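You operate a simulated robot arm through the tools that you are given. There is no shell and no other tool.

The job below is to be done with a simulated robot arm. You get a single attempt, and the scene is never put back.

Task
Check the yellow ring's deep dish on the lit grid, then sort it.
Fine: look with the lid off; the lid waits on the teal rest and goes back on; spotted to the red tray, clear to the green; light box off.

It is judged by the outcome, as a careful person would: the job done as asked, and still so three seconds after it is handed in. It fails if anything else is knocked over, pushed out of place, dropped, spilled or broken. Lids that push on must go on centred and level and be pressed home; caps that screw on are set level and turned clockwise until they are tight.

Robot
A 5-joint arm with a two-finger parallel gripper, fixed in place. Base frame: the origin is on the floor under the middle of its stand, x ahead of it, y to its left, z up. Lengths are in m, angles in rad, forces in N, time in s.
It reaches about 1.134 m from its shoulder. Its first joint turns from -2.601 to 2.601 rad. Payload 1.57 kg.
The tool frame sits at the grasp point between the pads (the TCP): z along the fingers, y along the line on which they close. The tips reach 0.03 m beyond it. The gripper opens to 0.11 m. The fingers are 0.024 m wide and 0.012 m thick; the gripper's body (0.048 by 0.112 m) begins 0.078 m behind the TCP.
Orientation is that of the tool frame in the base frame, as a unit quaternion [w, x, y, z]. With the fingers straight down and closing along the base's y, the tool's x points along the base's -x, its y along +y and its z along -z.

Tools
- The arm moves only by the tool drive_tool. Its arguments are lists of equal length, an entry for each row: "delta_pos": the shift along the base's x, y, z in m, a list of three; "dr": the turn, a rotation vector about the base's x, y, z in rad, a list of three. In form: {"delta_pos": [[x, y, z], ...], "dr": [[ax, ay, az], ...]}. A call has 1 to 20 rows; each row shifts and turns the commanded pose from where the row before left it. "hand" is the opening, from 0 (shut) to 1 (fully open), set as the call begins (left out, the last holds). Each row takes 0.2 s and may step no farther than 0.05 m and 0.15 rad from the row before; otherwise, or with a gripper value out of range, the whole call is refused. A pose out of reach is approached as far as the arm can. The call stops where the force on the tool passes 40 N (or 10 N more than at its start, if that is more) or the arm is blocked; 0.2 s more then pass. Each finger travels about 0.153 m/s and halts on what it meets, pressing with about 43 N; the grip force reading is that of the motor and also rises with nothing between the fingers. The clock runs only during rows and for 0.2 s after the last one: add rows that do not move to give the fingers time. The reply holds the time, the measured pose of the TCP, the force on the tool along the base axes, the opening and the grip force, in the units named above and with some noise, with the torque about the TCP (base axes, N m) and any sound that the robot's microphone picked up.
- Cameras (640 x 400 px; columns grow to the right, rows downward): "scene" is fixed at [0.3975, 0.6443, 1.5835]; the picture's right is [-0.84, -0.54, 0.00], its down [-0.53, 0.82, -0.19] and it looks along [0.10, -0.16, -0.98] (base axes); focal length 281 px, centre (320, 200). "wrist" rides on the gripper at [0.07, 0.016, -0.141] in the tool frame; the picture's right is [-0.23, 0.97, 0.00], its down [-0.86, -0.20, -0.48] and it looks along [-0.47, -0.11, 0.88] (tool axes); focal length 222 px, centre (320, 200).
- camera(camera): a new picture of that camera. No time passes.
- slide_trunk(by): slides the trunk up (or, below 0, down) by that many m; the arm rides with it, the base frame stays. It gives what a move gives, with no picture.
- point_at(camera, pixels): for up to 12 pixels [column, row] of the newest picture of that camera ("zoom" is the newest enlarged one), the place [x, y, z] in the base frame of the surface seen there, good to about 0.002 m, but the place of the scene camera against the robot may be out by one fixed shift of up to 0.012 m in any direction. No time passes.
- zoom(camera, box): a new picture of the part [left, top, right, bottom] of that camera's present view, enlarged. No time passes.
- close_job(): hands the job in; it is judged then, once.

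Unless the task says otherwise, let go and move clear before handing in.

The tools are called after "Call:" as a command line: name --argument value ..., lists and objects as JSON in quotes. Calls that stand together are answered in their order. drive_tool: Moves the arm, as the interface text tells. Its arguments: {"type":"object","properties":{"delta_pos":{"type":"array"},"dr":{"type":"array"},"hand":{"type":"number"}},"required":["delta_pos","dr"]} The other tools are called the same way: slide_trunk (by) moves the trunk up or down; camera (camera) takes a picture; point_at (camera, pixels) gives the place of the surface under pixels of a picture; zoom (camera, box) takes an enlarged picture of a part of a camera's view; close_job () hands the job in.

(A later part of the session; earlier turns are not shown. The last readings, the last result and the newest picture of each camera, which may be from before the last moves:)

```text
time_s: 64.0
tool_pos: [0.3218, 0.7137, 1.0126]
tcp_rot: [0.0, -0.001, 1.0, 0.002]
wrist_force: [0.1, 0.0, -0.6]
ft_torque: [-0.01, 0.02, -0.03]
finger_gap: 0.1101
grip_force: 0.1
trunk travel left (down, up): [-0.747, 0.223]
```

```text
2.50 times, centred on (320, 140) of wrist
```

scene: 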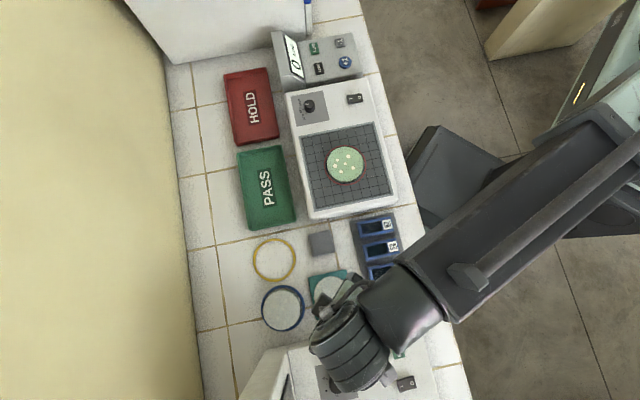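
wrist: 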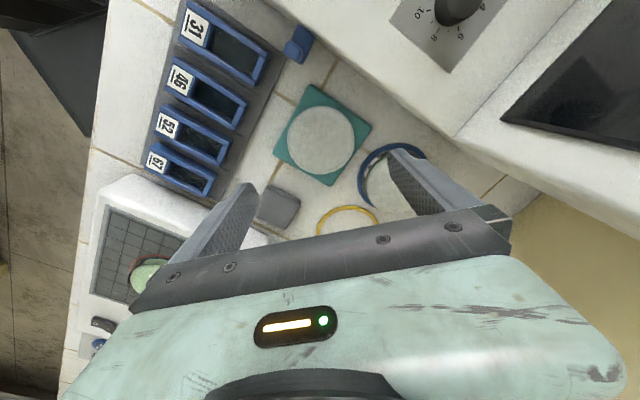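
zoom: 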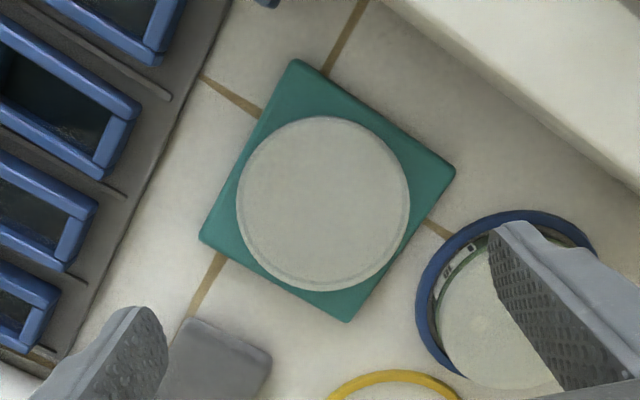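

Compared with the view at release, the lid appears shifted by about one camera pixel, and the readings agree (about 1.5 mm off). I'll correct by (−0.0015,+0.0015) and lower to the same height used at release.

Call:
drive_tool --delta_pos '[[-0.0014, 0.0015, 0], [0, 0, 0]]' --dr '[[0, 0, 0], [0, 0, 0]]'

Call:
zoom --camera "wrist" --box '[230, 60, 410, 220]'

Call:
slide_trunk --by -0.11

Call:
slide_trunk --by -0.009

```text
time_s: 64.6
tool_pos: [0.3185, 0.7142, 1.0143]
tcp_rot: [0.0, -0.001, 1.0, 0.002]
wrist_force: [-0.1, 0.4, -0.3]
ft_torque: [0.01, -0.02, -0.01]
finger_gap: 0.11
grip_force: 0.0
trunk travel left (down, up): [-0.747, 0.223]
```

```text
2.50 times, centred on (320, 140) of wrist
```

zoom: 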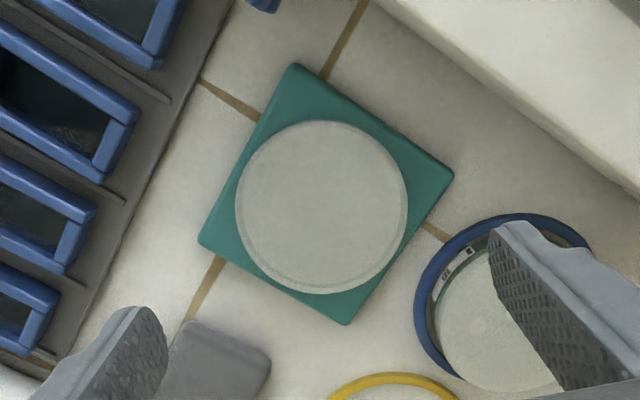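

```text
time_s: 66.0
tool_pos: [0.3188, 0.7146, 0.9047]
tcp_rot: [0.001, -0.001, 1.0, 0.002]
wrist_force: [-0.8, 0.6, 1.0]
ft_torque: [-0.02, 0.0, -0.03]
finger_gap: 0.1098
grip_force: 0.1
trunk travel left (down, up): [-0.637, 0.333]
```

```text
time_s: 66.6
tool_pos: [0.3193, 0.7145, 0.8941]
tcp_rot: [0.0, -0.002, 1.0, 0.002]
wrist_force: [-0.5, 0.8, 0.1]
ft_torque: [-0.02, -0.02, -0.04]
finger_gap: 0.1098
grip_force: 0.1
trunk travel left (down, up): [-0.628, 0.342]
```

The lid outline now matches the release view exactly (234–407, 119–294). The tips are about 2 mm above the rest, so I'll close on the lid and lift it slightly.

Call:
drive_tool --delta_pos '[[0, 0, 0], [0, 0, 0], [0, 0, 0]]' --dr '[[0, 0, 0], [0, 0, 0], [0, 0, 0]]' --hand 0.65

Call:
slide_trunk --by 0.01

Call:
zoom --camera "wrist" --box '[220, 60, 420, 240]'

```text
time_s: 67.4
tool_pos: [0.3195, 0.7144, 0.8945]
tcp_rot: [0.0, -0.001, 1.0, 0.002]
wrist_force: [-0.8, -0.1, -0.6]
ft_torque: [-0.02, 0.01, -0.02]
finger_gap: 0.0867
grip_force: 42.2
trunk travel left (down, up): [-0.628, 0.342]
```

```text
time_s: 67.9
tool_pos: [0.3194, 0.7153, 0.9059]
tcp_rot: [0.0, -0.001, 1.0, 0.002]
wrist_force: [-0.1, -0.4, -0.7]
ft_torque: [0.02, 0.02, -0.02]
finger_gap: 0.0868
grip_force: 43.3
trunk travel left (down, up): [-0.638, 0.332]
```

```text
2.22 times, centred on (320, 150) of wrist
```

zoom: 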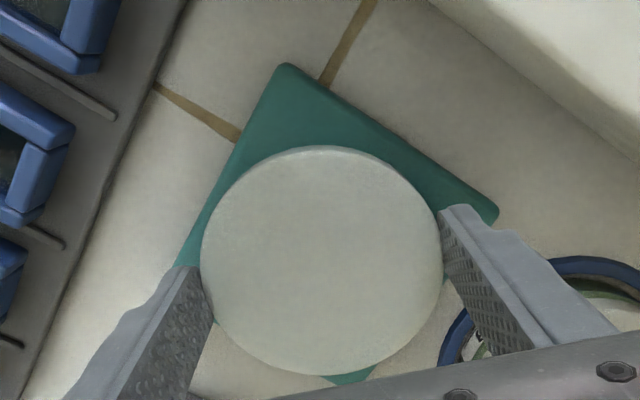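

The lid is held again at 0.0867 m and lifted off the rest. I'll raise it and carry it back above the open dish on the grid.

Call:
slide_trunk --by 0.12

Call:
drive_tool --delta_pos '[[0.01204, -0.0235, 0], [0.01204, -0.0235, 0], [0.01204, -0.0235, 0], [0.01204, -0.0235, 0], [0.01204, -0.0235, 0], [0.01204, -0.0235, 0], [0.01204, -0.0235, 0], [0.01204, -0.0235, 0], [0.01204, -0.0235, 0], [0.01204, -0.0235, 0], [0.01204, -0.0235, 0], [0.01204, -0.0235, 0], [0, 0, 0]]' --dr '[[0, 0, 0], [0, 0, 0], [0, 0, 0], [0, 0, 0], [0, 0, 0], [0, 0, 0], [0, 0, 0], [0, 0, 0], [0, 0, 0], [0, 0, 0], [0, 0, 0], [0, 0, 0], [0, 0, 0]]'

Call:
slide_trunk --by -0.025

Call:
drive_tool --delta_pos '[[0, 0, 0]]' --dr '[[0, 0, 0]]'

Call:
camera --camera "wrist"

Call:
zoom --camera "wrist" --box '[240, 80, 400, 240]'

```text
time_s: 69.4
tool_pos: [0.3186, 0.715, 1.024]
tcp_rot: [-0.001, -0.001, 1.0, 0.002]
wrist_force: [-0.5, -0.5, -0.3]
ft_torque: [-0.02, -0.01, -0.04]
finger_gap: 0.0869
grip_force: 42.9
trunk travel left (down, up): [-0.758, 0.212]
```

```text
time_s: 72.2
tool_pos: [0.4652, 0.4327, 1.025]
tcp_rot: [-0.001, 0.0, 1.0, 0.002]
wrist_force: [0.1, 0.6, -0.6]
ft_torque: [0.0, -0.02, 0.01]
finger_gap: 0.0866
grip_force: 42.4
trunk travel left (down, up): [-0.758, 0.212]
```

```text
time_s: 73.0
tool_pos: [0.4632, 0.4317, 0.9985]
tcp_rot: [0.0, -0.001, 1.0, 0.002]
wrist_force: [-0.6, 0.1, -0.5]
ft_torque: [-0.07, 0.03, 0.0]
finger_gap: 0.0868
grip_force: 43.0
trunk travel left (down, up): [-0.733, 0.237]
```

```text
time_s: 73.3
tool_pos: [0.4635, 0.432, 0.9992]
tcp_rot: [-0.001, 0.0, 1.0, 0.003]
wrist_force: [-0.1, 0.1, 0.1]
ft_torque: [0.04, -0.01, 0.01]
finger_gap: 0.0864
grip_force: 42.4
trunk travel left (down, up): [-0.733, 0.237]
```

```text
taken
```

wrist: 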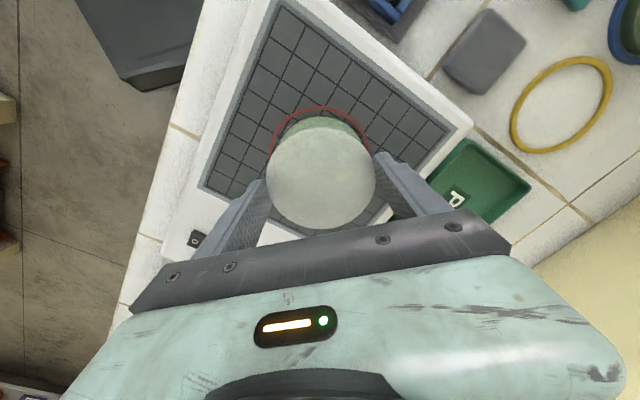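

```text
2.50 times, centred on (320, 160) of wrist
```

zoom: 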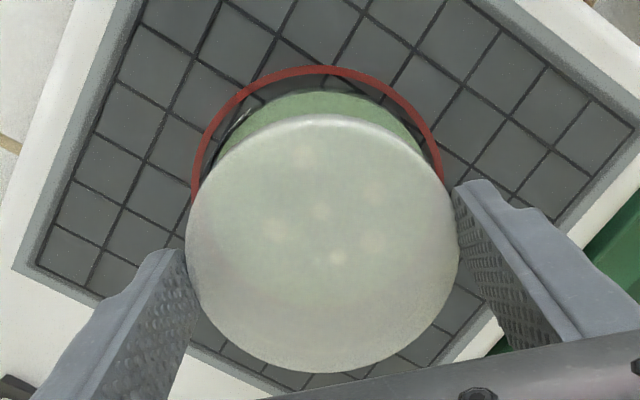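

The view matches the one taken right after the lid came off (same grid, ring and block positions), so the lid is directly above the dish. I'll trim the tiny residual tilt, then lower to just above the rim.

Call:
drive_tool --delta_pos '[[0, 0, 0], [0, 0, 0]]' --dr '[[-0.0035, 0, 0], [0, 0, 0]]'

Call:
slide_trunk --by -0.026

Call:
zoom --camera "wrist" --box '[200, 80, 440, 240]'

Call:
zoom --camera "scene" --box '[290, 110, 410, 210]'

```text
time_s: 74.0
tool_pos: [0.4635, 0.4322, 1.0004]
tcp_rot: [-0.001, -0.001, 1.0, -0.001]
wrist_force: [-0.6, -0.7, 0.0]
ft_torque: [-0.02, -0.01, 0.0]
finger_gap: 0.0865
grip_force: 43.5
trunk travel left (down, up): [-0.733, 0.237]
```

```text
time_s: 74.7
tool_pos: [0.4631, 0.4325, 0.9736]
tcp_rot: [-0.001, -0.002, 1.0, 0.0]
wrist_force: [0.1, 0.0, 0.2]
ft_torque: [-0.04, 0.02, 0.0]
finger_gap: 0.0865
grip_force: 42.7
trunk travel left (down, up): [-0.707, 0.263]
```

```text
2.50 times, centred on (320, 160) of wrist
```

zoom: 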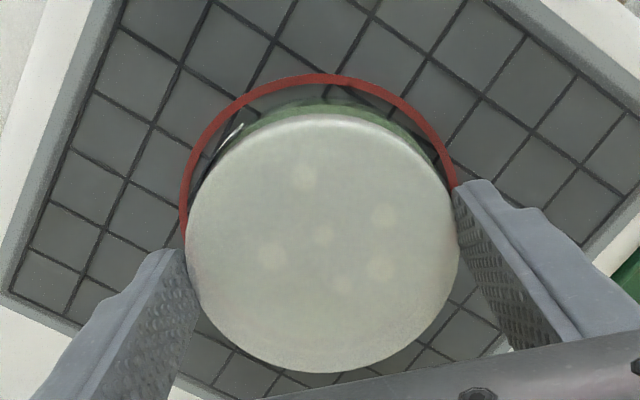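

```text
4.00 times, centred on (350, 160) of scene
```

zoom: 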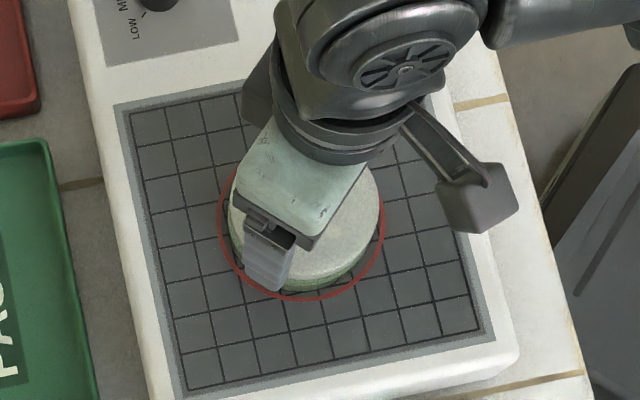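

The lid is about 8 mm above its seat and looks concentric with the dish. I'll step it down gently and watch for contact.

Call:
slide_trunk --by -0.004

Call:
slide_trunk --by -0.002

Call:
slide_trunk --by -0.001

Call:
slide_trunk --by -0.001

```text
time_s: 75.2
tool_pos: [0.4637, 0.4321, 0.9693]
tcp_rot: [-0.001, 0.0, 1.0, 0.0]
wrist_force: [-0.6, 0.0, -0.6]
ft_torque: [-0.03, 0.01, 0.0]
finger_gap: 0.0865
grip_force: 43.2
trunk travel left (down, up): [-0.703, 0.267]
```

```text
time_s: 75.7
tool_pos: [0.4622, 0.432, 0.9676]
tcp_rot: [-0.001, -0.001, 1.0, 0.001]
wrist_force: [0.1, -0.2, -1.2]
ft_torque: [-0.02, 0.0, 0.01]
finger_gap: 0.0867
grip_force: 42.9
trunk travel left (down, up): [-0.701, 0.269]
```

```text
time_s: 76.2
tool_pos: [0.4632, 0.4321, 0.9674]
tcp_rot: [-0.001, 0.0, 1.0, 0.0]
wrist_force: [-0.1, -0.2, 0.4]
ft_torque: [-0.02, 0.03, 0.01]
finger_gap: 0.0868
grip_force: 42.9
trunk travel left (down, up): [-0.7, 0.27]
```

```text
time_s: 76.7
tool_pos: [0.4626, 0.4322, 0.9666]
tcp_rot: [-0.001, -0.001, 1.0, 0.0]
wrist_force: [1.1, 0.8, 5.5]
ft_torque: [0.38, -0.04, -0.03]
finger_gap: 0.0865
grip_force: 43.3
trunk travel left (down, up): [-0.699, 0.271]
heard: snap
```

A snap was heard at 5.5 N just at the expected seat height. I'll press a little further through the grip to see whether it's fully home.

Call:
slide_trunk --by -0.0007

```text
time_s: 77.2
tool_pos: [0.4633, 0.4328, 0.966]
tcp_rot: [0.0, -0.001, 1.0, 0.0]
wrist_force: [4.3, 5.4, 22.3]
ft_torque: [0.58, -0.04, -0.1]
finger_gap: 0.0867
grip_force: 43.0
trunk travel left (down, up): [-0.698, 0.272]
```

At 22 N the lid no longer gives, so it's seated. I'll ease off, release and lift clear, then check that it's centred and level before a final press from above.

Call:
slide_trunk --by 0.001

Call:
drive_tool --delta_pos '[[0, 0, 0], [0, 0, 0]]' --dr '[[0, 0, 0], [0, 0, 0]]' --hand 1.0

Call:
slide_trunk --by 0.04

Call:
zoom --camera "wrist" --box '[240, 80, 400, 220]'

Call:
point_at --camera "zoom" --pixels '[[320, 130], [230, 180], [210, 250], [260, 320], [330, 340], [400, 310], [435, 235], [400, 170], [320, 235], [290, 200], [350, 270], [280, 280]]'

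```text
time_s: 77.8
tool_pos: [0.4623, 0.4314, 0.9663]
tcp_rot: [-0.001, -0.001, 1.0, -0.001]
wrist_force: [1.3, 2.1, 5.5]
ft_torque: [0.41, -0.16, -0.02]
finger_gap: 0.0866
grip_force: 43.5
trunk travel left (down, up): [-0.699, 0.271]
```

```text
time_s: 78.4
tool_pos: [0.4624, 0.4332, 0.9662]
tcp_rot: [-0.001, 0.0, 1.0, -0.001]
wrist_force: [0.0, -0.1, 0.8]
ft_torque: [-0.05, -0.02, -0.06]
finger_gap: 0.11
grip_force: 0.1
trunk travel left (down, up): [-0.699, 0.271]
```

```text
time_s: 79.2
tool_pos: [0.4642, 0.4318, 1.0058]
tcp_rot: [-0.001, 0.0, 1.0, 0.0]
wrist_force: [-0.2, 0.8, -0.3]
ft_torque: [0.01, -0.05, 0.01]
finger_gap: 0.11
grip_force: 0.1
trunk travel left (down, up): [-0.739, 0.231]
```

```text
2.86 times, centred on (320, 150) of wrist
```

zoom: 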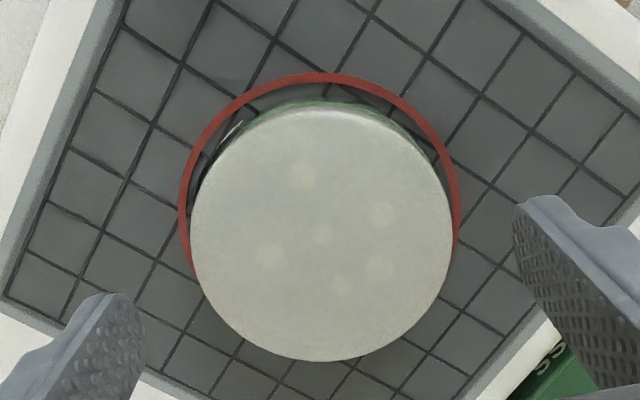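

```text
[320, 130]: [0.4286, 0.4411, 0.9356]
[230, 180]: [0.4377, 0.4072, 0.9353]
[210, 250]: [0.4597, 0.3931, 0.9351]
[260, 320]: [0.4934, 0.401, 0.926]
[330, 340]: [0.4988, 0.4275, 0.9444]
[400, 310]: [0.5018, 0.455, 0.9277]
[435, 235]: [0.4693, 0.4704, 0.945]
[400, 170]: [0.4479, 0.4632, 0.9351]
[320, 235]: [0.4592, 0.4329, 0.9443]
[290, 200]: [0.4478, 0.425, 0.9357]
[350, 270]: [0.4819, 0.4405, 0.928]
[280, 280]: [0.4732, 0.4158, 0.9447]
```

The lid's top reads z 0.944–0.945 at four separate places, so it's level, and its outline is concentric with the dish. It stands no higher above the base than at the start. I'll close the fingers and give its centre one gentle press to be sure it's home.

Call:
drive_tool --delta_pos '[[0, 0, 0], [0, 0, 0], [0, 0, 0]]' --dr '[[0, 0, 0], [0, 0, 0], [0, 0, 0]]' --hand 0.0

Call:
slide_trunk --by -0.027

Call:
slide_trunk --by -0.002

Call:
slide_trunk --by -0.001

Call:
slide_trunk --by -0.001

```text
time_s: 80.0
tool_pos: [0.463, 0.4329, 1.0052]
tcp_rot: [0.0, -0.002, 1.0, -0.001]
wrist_force: [-0.6, 0.7, 0.7]
ft_torque: [0.02, 0.01, 0.01]
finger_gap: 0.0
grip_force: 21.8
trunk travel left (down, up): [-0.739, 0.231]
```

```text
time_s: 80.7
tool_pos: [0.4629, 0.4321, 0.9793]
tcp_rot: [0.0, -0.001, 1.0, 0.0]
wrist_force: [0.0, -0.7, 0.4]
ft_torque: [-0.01, 0.02, 0.01]
finger_gap: 0.0001
grip_force: 21.4
trunk travel left (down, up): [-0.712, 0.258]
```

```text
time_s: 81.2
tool_pos: [0.463, 0.4331, 0.9766]
tcp_rot: [0.0, -0.001, 1.0, 0.0]
wrist_force: [-0.6, 0.5, -0.2]
ft_torque: [-0.01, 0.01, 0.02]
finger_gap: 0.0
grip_force: 20.9
trunk travel left (down, up): [-0.71, 0.26]
```

```text
time_s: 81.8
tool_pos: [0.4627, 0.4326, 0.9759]
tcp_rot: [0.0, -0.001, 1.0, 0.0]
wrist_force: [-0.1, -0.3, 0.8]
ft_torque: [0.02, 0.01, 0.02]
finger_gap: 0.0
grip_force: 21.4
trunk travel left (down, up): [-0.709, 0.261]
```

```text
time_s: 82.3
tool_pos: [0.4624, 0.4322, 0.9754]
tcp_rot: [-0.001, -0.002, 1.0, -0.001]
wrist_force: [0.6, -0.1, 0.7]
ft_torque: [0.01, -0.01, 0.01]
finger_gap: 0.0
grip_force: 21.1
trunk travel left (down, up): [-0.708, 0.262]
```

The fingertips are still just short of the lid at z 0.975. A couple more 1 mm steps will make the press.

Call:
slide_trunk --by -0.001

Call:
slide_trunk --by -0.0008

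```text
time_s: 82.8
tool_pos: [0.4637, 0.4333, 0.9735]
tcp_rot: [0.0, 0.0, 1.0, 0.0]
wrist_force: [2.6, 2.2, 11.1]
ft_torque: [0.06, -0.1, 0.03]
finger_gap: 0.0
grip_force: 21.7
trunk travel left (down, up): [-0.707, 0.263]
```

```text
time_s: 83.3
tool_pos: [0.4627, 0.4327, 0.9737]
tcp_rot: [0.001, -0.001, 1.0, 0.001]
wrist_force: [7.1, 6.0, 29.9]
ft_torque: [0.19, -0.22, 0.01]
finger_gap: 0.0002
grip_force: 21.7
trunk travel left (down, up): [-0.706, 0.264]
```

The lid stayed rigid at 30 N with no further movement, so it's pressed home. I'll lift off and go above the HOLD tray to measure it, turning the wrist about 0.72 rad so that the fingers line up with the tray's long side.

Call:
slide_trunk --by 0.085

Call:
drive_tool --delta_pos '[[0.03, -0.002, 0], [0.04, -0.002, 0], [0.04, -0.002, 0], [0.04, -0.003, 0], [0.04, -0.003, 0], [0.04, -0.003, 0], [0.04, -0.003, 0], [0.035, -0.003, 0]]' --dr '[[0, 0, 0.09], [0, 0, 0.09], [0, 0, 0.09], [0, 0, 0.09], [0, 0, 0.09], [0, 0, 0.09], [0, 0, 0.09], [0, 0, 0.09]]'

Call:
camera --camera "wrist"

Call:
camera --camera "scene"

```text
time_s: 84.5
tool_pos: [0.4636, 0.432, 1.0576]
tcp_rot: [-0.001, -0.002, 1.0, -0.001]
wrist_force: [0.2, -0.5, -0.1]
ft_torque: [-0.04, 0.0, -0.04]
finger_gap: 0.0003
grip_force: 20.9
trunk travel left (down, up): [-0.791, 0.179]
```

```text
time_s: 86.3
tool_pos: [0.7692, 0.4108, 1.0588]
tcp_rot: [-0.001, -0.354, 0.935, -0.001]
wrist_force: [0.1, -0.2, -0.3]
ft_torque: [0.0, -0.03, 0.02]
finger_gap: 0.0
grip_force: 21.3
trunk travel left (down, up): [-0.791, 0.179]
```

```text
taken
```

wrist: 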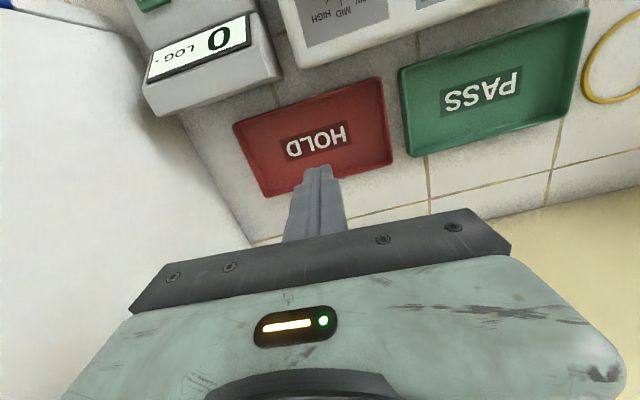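

```text
taken
```

scene: 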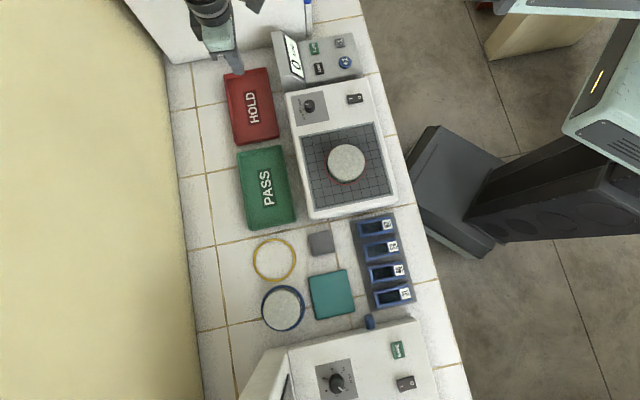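

The HOLD tray is fully in view at (315,135), with a large white cabinet to its left and the counter beside it. I'll measure the tray's rim and floor and those neighbours.

Call:
point_at --camera "wrist" --pixels '[[236, 127], [380, 82], [391, 160], [267, 193], [310, 104], [388, 120], [250, 160], [345, 115], [275, 165], [365, 140], [265, 130], [345, 173]]'

Call:
point_at --camera "wrist" --pixels '[[185, 115], [250, 240], [100, 100], [60, 200], [275, 70], [150, 75], [240, 210], [180, 60], [205, 70], [390, 40], [310, 60], [130, 20]]'

Call:
zoom --camera "wrist" --box '[210, 60, 410, 210]'

```text
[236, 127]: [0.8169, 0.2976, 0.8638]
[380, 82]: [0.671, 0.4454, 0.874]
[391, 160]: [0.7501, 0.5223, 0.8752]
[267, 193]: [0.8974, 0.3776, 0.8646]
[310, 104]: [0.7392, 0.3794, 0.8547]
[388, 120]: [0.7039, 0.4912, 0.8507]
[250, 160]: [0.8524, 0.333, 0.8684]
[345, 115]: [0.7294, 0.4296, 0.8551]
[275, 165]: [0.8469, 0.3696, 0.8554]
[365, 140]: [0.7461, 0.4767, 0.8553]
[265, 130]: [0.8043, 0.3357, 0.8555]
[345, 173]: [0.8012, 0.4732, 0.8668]
```

```text
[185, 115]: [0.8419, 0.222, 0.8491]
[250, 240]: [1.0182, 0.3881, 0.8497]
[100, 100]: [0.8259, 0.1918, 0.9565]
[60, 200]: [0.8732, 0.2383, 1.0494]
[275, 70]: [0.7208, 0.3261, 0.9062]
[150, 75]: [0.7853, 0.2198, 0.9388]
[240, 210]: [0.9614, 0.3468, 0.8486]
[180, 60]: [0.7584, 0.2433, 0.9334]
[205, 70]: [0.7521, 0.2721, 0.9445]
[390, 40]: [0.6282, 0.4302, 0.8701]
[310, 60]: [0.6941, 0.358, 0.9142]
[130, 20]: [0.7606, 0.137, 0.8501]
```

```text
2.67 times, centred on (310, 135) of wrist
```

zoom: 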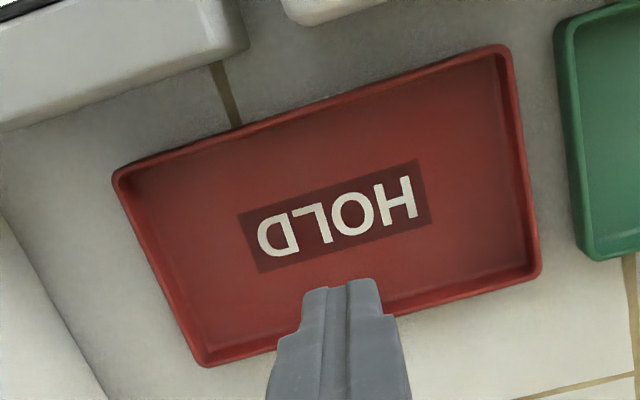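

The tray's corners give a centre of (0.784,0.411), outer size about 0.208 × 0.110 m, rim z≈0.874 and floor z≈0.855, with its long side at 0.778 rad. The short side leaves only a few millimetres around a 0.09 m dish, so I'll profile both long walls carefully.

Call:
point_at --camera "zoom" --pixels '[[310, 96], [312, 100], [314, 104], [316, 108], [318, 112], [320, 116], [322, 120], [324, 126], [326, 132], [330, 140], [334, 150], [308, 92]]'

Call:
point_at --camera "zoom" --pixels '[[420, 265], [423, 271], [426, 277], [428, 282], [430, 286], [432, 290], [434, 294], [436, 298], [438, 302], [440, 306], [442, 310], [444, 314]]'

Call:
point_at --camera "zoom" --pixels '[[500, 150], [505, 150], [510, 150], [515, 150], [520, 150], [525, 150], [140, 220], [147, 222], [154, 224], [161, 226], [168, 228], [180, 230]]'

```text
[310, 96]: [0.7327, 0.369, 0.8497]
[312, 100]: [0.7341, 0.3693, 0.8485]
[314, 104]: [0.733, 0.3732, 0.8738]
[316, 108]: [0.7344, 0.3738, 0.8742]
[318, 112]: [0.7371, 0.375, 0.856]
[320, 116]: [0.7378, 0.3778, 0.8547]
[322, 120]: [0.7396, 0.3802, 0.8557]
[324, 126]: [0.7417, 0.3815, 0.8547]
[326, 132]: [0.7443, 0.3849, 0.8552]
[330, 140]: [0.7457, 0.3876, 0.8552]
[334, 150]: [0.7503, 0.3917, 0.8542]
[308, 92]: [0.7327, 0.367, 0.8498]
```

```text
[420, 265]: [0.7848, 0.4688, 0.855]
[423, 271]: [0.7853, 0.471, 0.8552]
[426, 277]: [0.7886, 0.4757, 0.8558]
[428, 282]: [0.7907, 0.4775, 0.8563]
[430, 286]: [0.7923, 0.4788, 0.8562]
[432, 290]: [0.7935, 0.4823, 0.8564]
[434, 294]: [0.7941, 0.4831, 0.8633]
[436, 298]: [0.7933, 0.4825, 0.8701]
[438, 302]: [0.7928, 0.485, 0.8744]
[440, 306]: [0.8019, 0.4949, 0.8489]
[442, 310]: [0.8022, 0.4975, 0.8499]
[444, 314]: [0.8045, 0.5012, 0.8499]
```

```text
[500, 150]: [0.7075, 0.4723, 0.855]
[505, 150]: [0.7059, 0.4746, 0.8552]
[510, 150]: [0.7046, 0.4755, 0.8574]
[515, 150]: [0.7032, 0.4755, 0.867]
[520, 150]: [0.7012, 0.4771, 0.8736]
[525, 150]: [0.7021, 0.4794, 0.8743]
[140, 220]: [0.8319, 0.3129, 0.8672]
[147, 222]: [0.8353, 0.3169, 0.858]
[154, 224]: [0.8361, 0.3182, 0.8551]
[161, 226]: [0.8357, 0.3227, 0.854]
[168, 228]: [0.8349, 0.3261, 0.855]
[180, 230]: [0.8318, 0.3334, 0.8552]
```

The tray's inside is about 0.205 × 0.117 m, centred at (0.783,0.4095), with floor z 0.8552, so the dish fits with about 13 mm each side across. Before going back for the dish I'll check the cabinet's height, because the forearm passes near it.

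Call:
point_at --camera "scene" --pixels '[[150, 15], [170, 40], [185, 5], [250, 30], [280, 15], [300, 20], [295, 5], [215, 20], [240, 5], [232, 60], [308, 10], [265, 45]]'

Call:
zoom --camera "scene" --box '[120, 0, 360, 150]'

```text
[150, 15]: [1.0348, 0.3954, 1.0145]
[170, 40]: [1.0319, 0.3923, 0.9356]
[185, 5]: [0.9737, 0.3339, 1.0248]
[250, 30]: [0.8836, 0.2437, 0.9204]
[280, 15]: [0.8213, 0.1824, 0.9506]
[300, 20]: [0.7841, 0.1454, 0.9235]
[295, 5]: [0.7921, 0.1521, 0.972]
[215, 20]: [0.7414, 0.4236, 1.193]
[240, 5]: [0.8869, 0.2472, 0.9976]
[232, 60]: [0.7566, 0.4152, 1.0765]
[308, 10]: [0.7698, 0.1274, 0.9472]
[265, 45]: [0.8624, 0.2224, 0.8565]
```

```text
2.67 times, centred on (240, 75) of scene
```

zoom: 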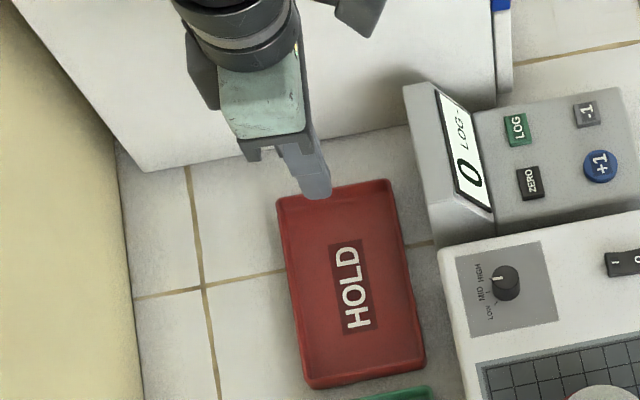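

The cabinet's front is a plane about 0.18 m from the tray's centre, but its top is outside the scene view. I'll probe how high it goes at the left of the wrist view.

Call:
point_at --camera "wrist" --pixels '[[5, 60], [5, 120], [5, 180], [5, 240], [5, 300], [40, 300], [60, 350], [30, 380], [100, 270], [5, 395], [80, 240], [120, 180]]'

Call:
zoom --camera "wrist" --box '[0, 0, 200, 400]'

```text
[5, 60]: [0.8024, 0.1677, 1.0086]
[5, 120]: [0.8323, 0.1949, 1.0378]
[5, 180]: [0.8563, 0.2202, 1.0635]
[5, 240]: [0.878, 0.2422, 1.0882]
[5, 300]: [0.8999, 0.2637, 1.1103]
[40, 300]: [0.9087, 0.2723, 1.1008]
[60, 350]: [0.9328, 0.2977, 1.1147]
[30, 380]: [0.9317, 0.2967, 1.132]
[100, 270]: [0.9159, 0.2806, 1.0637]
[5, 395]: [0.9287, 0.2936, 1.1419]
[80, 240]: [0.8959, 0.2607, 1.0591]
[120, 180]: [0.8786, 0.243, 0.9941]
```

```text
1.00 times, centred on (100, 200) of wrist (not enlarged: the box is as wide or as high as the picture)
```

zoom: 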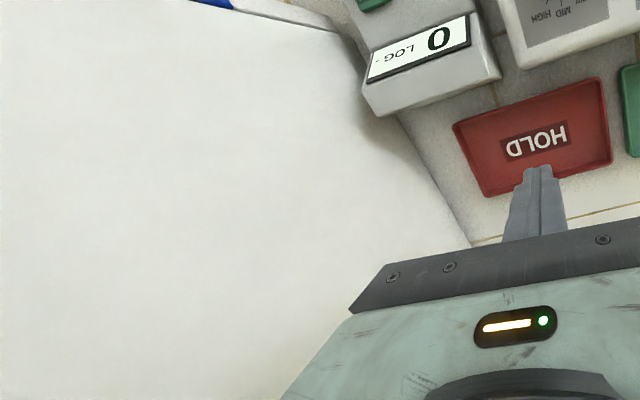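

The cabinet is taller than 1.14 m, so I need to know where the forearm runs when the tool is over the tray. I'll read points on the visible arm parts in the scene view.

Call:
point_at --camera "scene" --pixels '[[520, 5], [560, 5], [600, 8], [630, 10], [575, 120], [600, 90], [625, 60], [620, 120], [600, 150], [210, 5], [235, 3], [252, 5]]'

Call:
zoom --camera "scene" --box '[440, 0, 640, 200]'

```text
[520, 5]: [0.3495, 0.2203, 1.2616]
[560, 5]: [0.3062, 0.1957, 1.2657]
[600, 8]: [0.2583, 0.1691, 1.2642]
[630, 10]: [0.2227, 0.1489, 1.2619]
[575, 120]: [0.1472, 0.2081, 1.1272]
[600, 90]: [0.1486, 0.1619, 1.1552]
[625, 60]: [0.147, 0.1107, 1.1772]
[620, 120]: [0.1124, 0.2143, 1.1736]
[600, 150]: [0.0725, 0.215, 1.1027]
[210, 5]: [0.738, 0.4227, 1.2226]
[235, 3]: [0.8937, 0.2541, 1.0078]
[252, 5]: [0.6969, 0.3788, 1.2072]
```

```text
2.00 times, centred on (540, 100) of scene
```

zoom: 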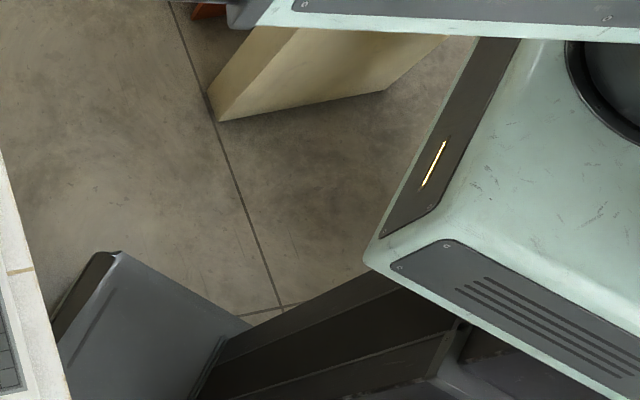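

The upper arm runs almost straight towards the tray at z≈1.26, so the forearm stays about 0.25 m from the cabinet. The tray is near the reach limit, so I'll test the placing position and final yaw now, with the hand empty.

Call:
drive_tool --delta_pos '[[0.0138, -0.0013, 0], [0, 0, 0]]' --dr '[[0, 0, 0.054], [0, 0, 0]]'

Call:
camera --camera "wrist"

```text
time_s: 86.9
tool_pos: [0.7829, 0.409, 1.0585]
tcp_rot: [-0.001, -0.379, 0.925, 0.0]
wrist_force: [-0.5, -0.7, 0.0]
ft_torque: [-0.01, 0.0, 0.01]
finger_gap: 0.0001
grip_force: 21.4
trunk travel left (down, up): [-0.791, 0.179]
```

```text
taken
```

wrist: 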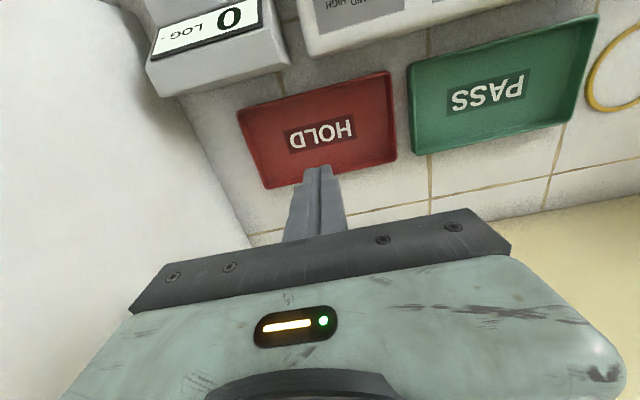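

The position above the tray's centre is reachable and the HOLD label sits right under the TCP at (320,134). I'll open the fingers, keep this yaw and go back above the dish on the grid.

Call:
drive_tool --delta_pos '[[-0.0399, 0.00295, 0], [-0.0399, 0.00295, 0], [-0.0399, 0.00295, 0], [-0.0399, 0.00295, 0], [-0.0399, 0.00295, 0], [-0.0399, 0.00295, 0], [-0.0399, 0.00295, 0], [-0.0399, 0.00295, 0], [0, 0, 0]]' --dr '[[0, 0, 0], [0, 0, 0], [0, 0, 0], [0, 0, 0], [0, 0, 0], [0, 0, 0], [0, 0, 0], [0, 0, 0], [0, 0, 0]]' --hand 1.0

Call:
slide_trunk --by -0.05

Call:
camera --camera "wrist"

Call:
zoom --camera "wrist" --box '[240, 80, 400, 220]'

```text
time_s: 88.9
tool_pos: [0.4627, 0.4332, 1.0581]
tcp_rot: [-0.001, -0.377, 0.926, 0.0]
wrist_force: [-0.5, 0.0, -0.1]
ft_torque: [-0.01, -0.01, 0.03]
finger_gap: 0.1098
grip_force: 0.0
trunk travel left (down, up): [-0.791, 0.179]
```

```text
time_s: 89.8
tool_pos: [0.4624, 0.4338, 1.0089]
tcp_rot: [-0.001, -0.378, 0.926, -0.001]
wrist_force: [-0.7, -0.2, -0.3]
ft_torque: [0.0, -0.04, -0.01]
finger_gap: 0.1099
grip_force: 0.1
trunk travel left (down, up): [-0.741, 0.229]
```

```text
taken
```

wrist: 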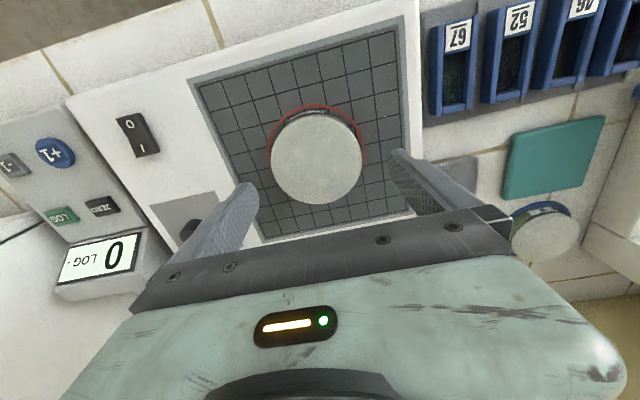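

```text
2.86 times, centred on (320, 150) of wrist
```

zoom: 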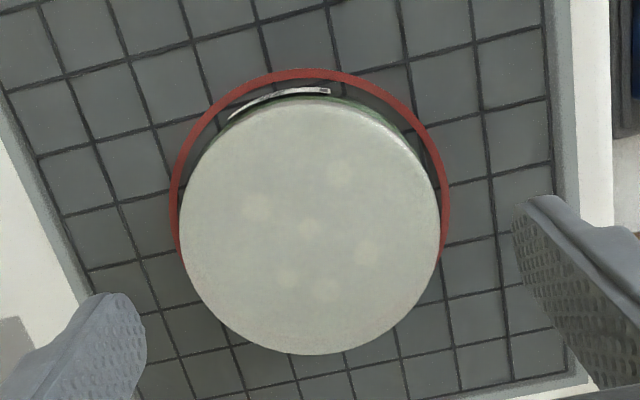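

In this zoom the lid's outline is 180–440, about 4 camera pixels left of where it should be, so the dish is about 3.9 mm off along the closing direction. I'll correct by (+0.0027,−0.0027) and check again.

Call:
drive_tool --delta_pos '[[0.0027, -0.0027, 0], [0, 0, 0]]' --dr '[[0, 0, 0], [0, 0, 0]]'

Call:
zoom --camera "wrist" --box '[240, 80, 400, 220]'

```text
time_s: 90.4
tool_pos: [0.465, 0.4317, 1.0086]
tcp_rot: [-0.001, -0.379, 0.926, -0.001]
wrist_force: [0.3, 0.1, 0.0]
ft_torque: [0.01, -0.01, -0.04]
finger_gap: 0.11
grip_force: 0.1
trunk travel left (down, up): [-0.741, 0.229]
```

```text
2.86 times, centred on (320, 150) of wrist
```

zoom: 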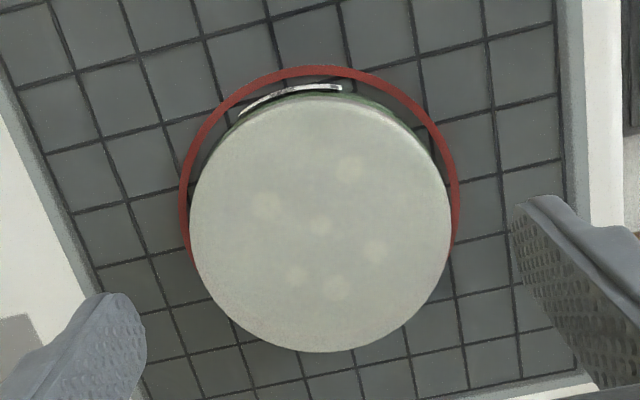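

The outline now spans 190–451, centred between the fingers. I'll lower until the tips are about 4 mm above the grid and grip the body below the lid.

Call:
slide_trunk --by -0.05

Call:
slide_trunk --by -0.0075

Call:
drive_tool --delta_pos '[[0, 0, 0], [0, 0, 0], [0, 0, 0]]' --dr '[[0, 0, 0], [0, 0, 0], [0, 0, 0]]' --hand 0.7

Call:
zoom --camera "wrist" --box '[200, 80, 440, 240]'

```text
time_s: 91.3
tool_pos: [0.4648, 0.4312, 0.9575]
tcp_rot: [-0.001, -0.378, 0.926, 0.0]
wrist_force: [0.7, 0.7, -0.2]
ft_torque: [0.02, -0.01, 0.03]
finger_gap: 0.1099
grip_force: 0.1
trunk travel left (down, up): [-0.691, 0.279]
```

```text
time_s: 91.9
tool_pos: [0.4652, 0.4317, 0.9508]
tcp_rot: [-0.001, -0.378, 0.926, -0.001]
wrist_force: [0.3, 0.3, 0.1]
ft_torque: [-0.02, 0.0, 0.01]
finger_gap: 0.11
grip_force: 0.2
trunk travel left (down, up): [-0.684, 0.286]
```

```text
time_s: 92.7
tool_pos: [0.4663, 0.4298, 0.9503]
tcp_rot: [-0.001, -0.378, 0.926, -0.001]
wrist_force: [-0.3, -1.4, 0.3]
ft_torque: [-0.02, 0.0, -0.01]
finger_gap: 0.0908
grip_force: 43.3
trunk travel left (down, up): [-0.684, 0.286]
```

```text
2.50 times, centred on (320, 160) of wrist
```

zoom: 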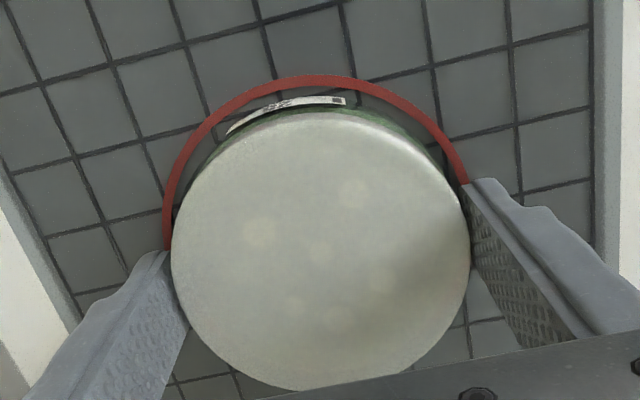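

The fingers hold the body at 0.0908 m with 43 N. I'll lift slightly and confirm that the whole closed dish comes up.

Call:
slide_trunk --by 0.01

Call:
slide_trunk --by 0.07

Call:
camera --camera "wrist"

Call:
zoom --camera "scene" --box '[290, 90, 410, 210]'

```text
time_s: 93.3
tool_pos: [0.465, 0.4317, 0.9616]
tcp_rot: [-0.001, -0.379, 0.925, -0.001]
wrist_force: [0.4, -0.8, -3.4]
ft_torque: [-0.04, 0.01, -0.04]
finger_gap: 0.0909
grip_force: 43.5
trunk travel left (down, up): [-0.694, 0.276]
```

```text
time_s: 94.3
tool_pos: [0.4649, 0.4318, 1.0302]
tcp_rot: [-0.001, -0.379, 0.926, 0.0]
wrist_force: [-0.7, -0.1, -1.2]
ft_torque: [-0.03, 0.05, -0.01]
finger_gap: 0.0909
grip_force: 42.6
trunk travel left (down, up): [-0.764, 0.206]
```

```text
taken
```

wrist: 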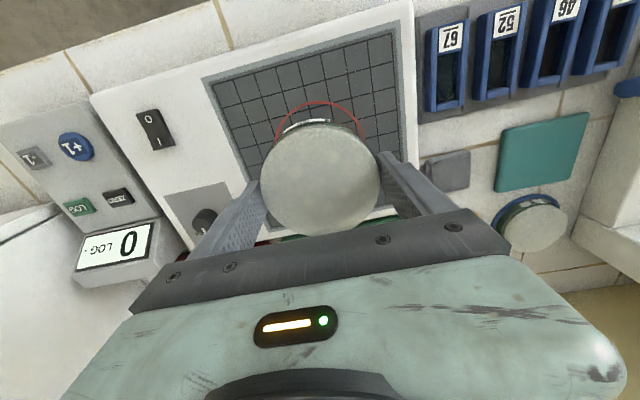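

```text
3.33 times, centred on (350, 150) of scene
```

zoom: 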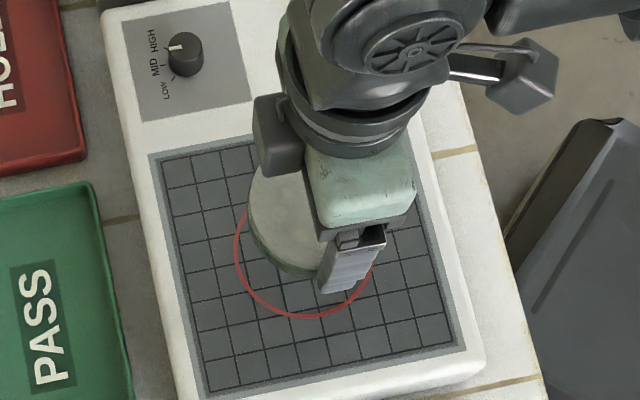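

The grid and circle are empty and the closed dish is held. I'll carry it slowly, at height, to above the centre of the HOLD tray.

Call:
drive_tool --delta_pos '[[0.0227, -0.0016, 0], [0.0227, -0.0016, 0], [0.0227, -0.0016, 0], [0.0227, -0.0016, 0], [0.0227, -0.0016, 0], [0.0227, -0.0016, 0], [0.0227, -0.0016, 0], [0.0227, -0.0016, 0], [0.0227, -0.0016, 0], [0.0227, -0.0016, 0], [0.0227, -0.0016, 0], [0.0227, -0.0016, 0], [0.0227, -0.0016, 0], [0.0227, -0.0016, 0], [0, 0, 0]]' --dr '[[0, 0, 0], [0, 0, 0], [0, 0, 0], [0, 0, 0], [0, 0, 0], [0, 0, 0], [0, 0, 0], [0, 0, 0], [0, 0, 0], [0, 0, 0], [0, 0, 0], [0, 0, 0], [0, 0, 0], [0, 0, 0], [0, 0, 0]]'

Call:
camera --camera "wrist"

Call:
camera --camera "scene"

```text
time_s: 97.5
tool_pos: [0.7832, 0.4096, 1.0306]
tcp_rot: [-0.001, -0.379, 0.926, 0.0]
wrist_force: [-0.4, -0.1, -1.7]
ft_torque: [0.0, -0.01, 0.0]
finger_gap: 0.0909
grip_force: 43.0
trunk travel left (down, up): [-0.764, 0.206]
```

```text
taken
```

wrist: 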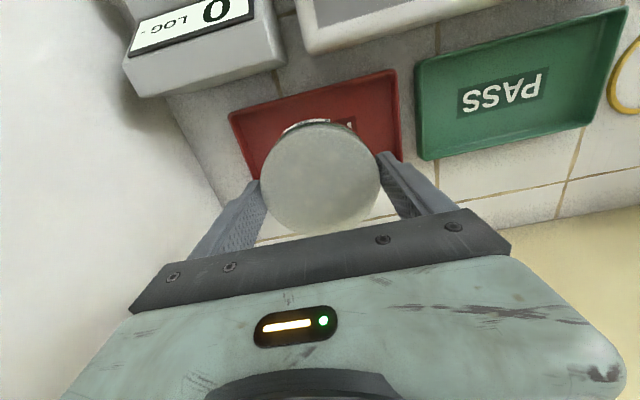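

```text
taken
```

scene: 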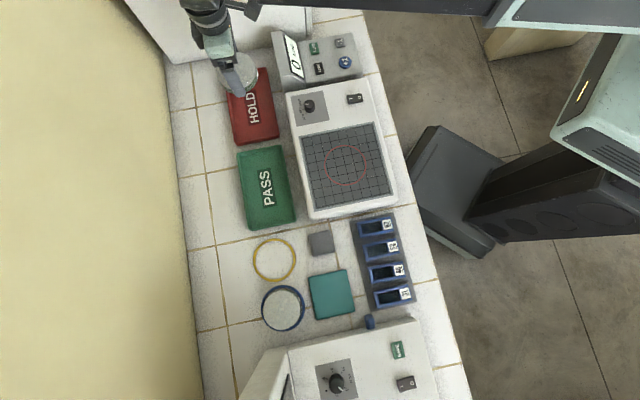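

The dish is over the tray with its corners showing evenly at (230,115) and (397,75) in the wrist view. I'll lower partway, to about 2 cm above the rim, and recheck centring.

Call:
slide_trunk --by -0.1

Call:
camera --camera "wrist"

Call:
zoom --camera "wrist" --box '[160, 40, 480, 240]'

Call:
zoom --camera "scene" --box '[170, 20, 310, 160]'

```text
time_s: 98.9
tool_pos: [0.7828, 0.4097, 0.9304]
tcp_rot: [-0.001, -0.379, 0.926, 0.0]
wrist_force: [-0.2, -0.4, -2.1]
ft_torque: [-0.01, -0.03, 0.01]
finger_gap: 0.0905
grip_force: 42.9
trunk travel left (down, up): [-0.664, 0.306]
```

```text
taken
```

wrist: 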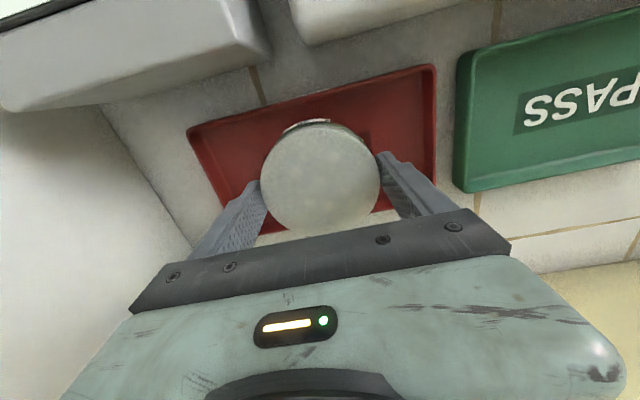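

```text
2.00 times, centred on (320, 140) of wrist
```

zoom: 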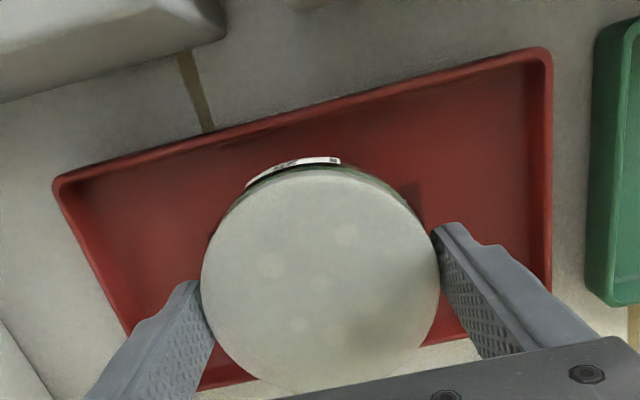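

```text
2.86 times, centred on (240, 90) of scene
```

zoom: 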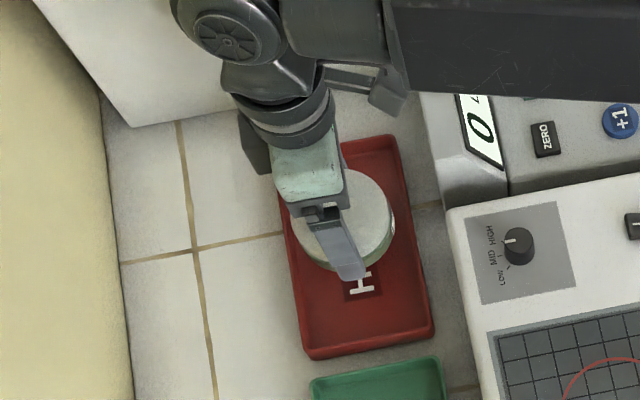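

The dish is centred between the tray's long walls. The forearm now shows above the counter in the scene view, so I'll check its height before lowering further.

Call:
camera --camera "scene"

Call:
point_at --camera "scene" --pixels '[[330, 25], [330, 40], [330, 50], [360, 30], [400, 45], [420, 20], [290, 25], [260, 20], [300, 45], [450, 40], [480, 30], [280, 40]]'

```text
taken
```

scene: 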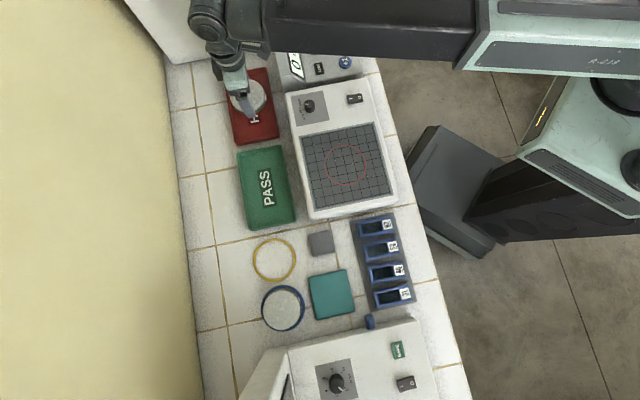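

```text
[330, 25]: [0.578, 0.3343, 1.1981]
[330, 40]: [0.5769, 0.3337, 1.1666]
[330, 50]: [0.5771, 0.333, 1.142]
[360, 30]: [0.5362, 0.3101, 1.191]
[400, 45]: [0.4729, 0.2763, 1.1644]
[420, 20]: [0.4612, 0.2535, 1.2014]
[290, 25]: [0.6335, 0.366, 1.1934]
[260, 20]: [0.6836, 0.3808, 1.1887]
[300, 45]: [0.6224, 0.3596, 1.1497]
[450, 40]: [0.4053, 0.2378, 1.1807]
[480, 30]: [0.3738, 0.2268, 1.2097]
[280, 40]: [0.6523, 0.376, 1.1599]
```

The forearm's underside is at about z 1.13, some 0.19 m above the counter and knob, so lowering another 4 cm is safe. I'll bring the dish down into the tray and step to contact.

Call:
slide_trunk --by -0.028

Call:
slide_trunk --by -0.008

Call:
slide_trunk --by -0.002

Call:
zoom --camera "wrist" --box '[160, 40, 480, 240]'

```text
time_s: 99.6
tool_pos: [0.7827, 0.4095, 0.9024]
tcp_rot: [-0.001, -0.379, 0.925, -0.001]
wrist_force: [1.1, 0.0, -1.8]
ft_torque: [-0.02, -0.03, -0.01]
finger_gap: 0.0907
grip_force: 42.9
trunk travel left (down, up): [-0.636, 0.334]
```

```text
time_s: 100.2
tool_pos: [0.7833, 0.4089, 0.8933]
tcp_rot: [-0.001, -0.379, 0.925, 0.0]
wrist_force: [0.0, 0.2, -2.2]
ft_torque: [-0.03, -0.03, 0.01]
finger_gap: 0.0908
grip_force: 42.8
trunk travel left (down, up): [-0.628, 0.342]
```

```text
time_s: 100.7
tool_pos: [0.7817, 0.4101, 0.8919]
tcp_rot: [-0.001, -0.378, 0.926, 0.0]
wrist_force: [0.2, -0.9, -2.5]
ft_torque: [0.0, 0.0, 0.01]
finger_gap: 0.0909
grip_force: 43.2
trunk travel left (down, up): [-0.626, 0.344]
```

```text
2.00 times, centred on (320, 140) of wrist
```

zoom: 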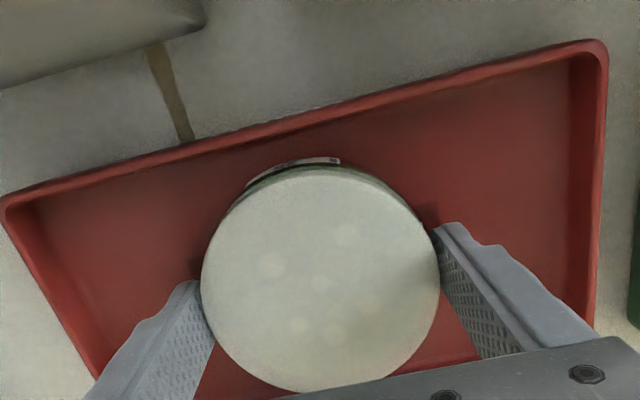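

The dish is inside the tray with clear space all round, and the force still shows only its weight. I'll go down in 1 mm steps until it touches the floor.

Call:
slide_trunk --by -0.001

Call:
slide_trunk --by -0.001

Call:
slide_trunk --by -0.0007

```text
time_s: 101.2
tool_pos: [0.7831, 0.4089, 0.8905]
tcp_rot: [-0.001, -0.379, 0.925, -0.001]
wrist_force: [0.6, 0.4, -1.3]
ft_torque: [0.0, 0.0, 0.02]
finger_gap: 0.0908
grip_force: 42.8
trunk travel left (down, up): [-0.625, 0.345]
```

```text
time_s: 101.7
tool_pos: [0.7824, 0.4103, 0.8897]
tcp_rot: [0.0, -0.378, 0.926, 0.0]
wrist_force: [1.9, -0.6, 3.0]
ft_torque: [0.07, 0.09, -0.03]
finger_gap: 0.0907
grip_force: 43.1
trunk travel left (down, up): [-0.624, 0.346]
```

```text
time_s: 102.2
tool_pos: [0.7817, 0.4095, 0.8903]
tcp_rot: [0.001, -0.378, 0.926, -0.002]
wrist_force: [5.4, 2.3, 14.6]
ft_torque: [0.12, 0.34, -0.07]
finger_gap: 0.0907
grip_force: 43.6
trunk travel left (down, up): [-0.623, 0.347]
```

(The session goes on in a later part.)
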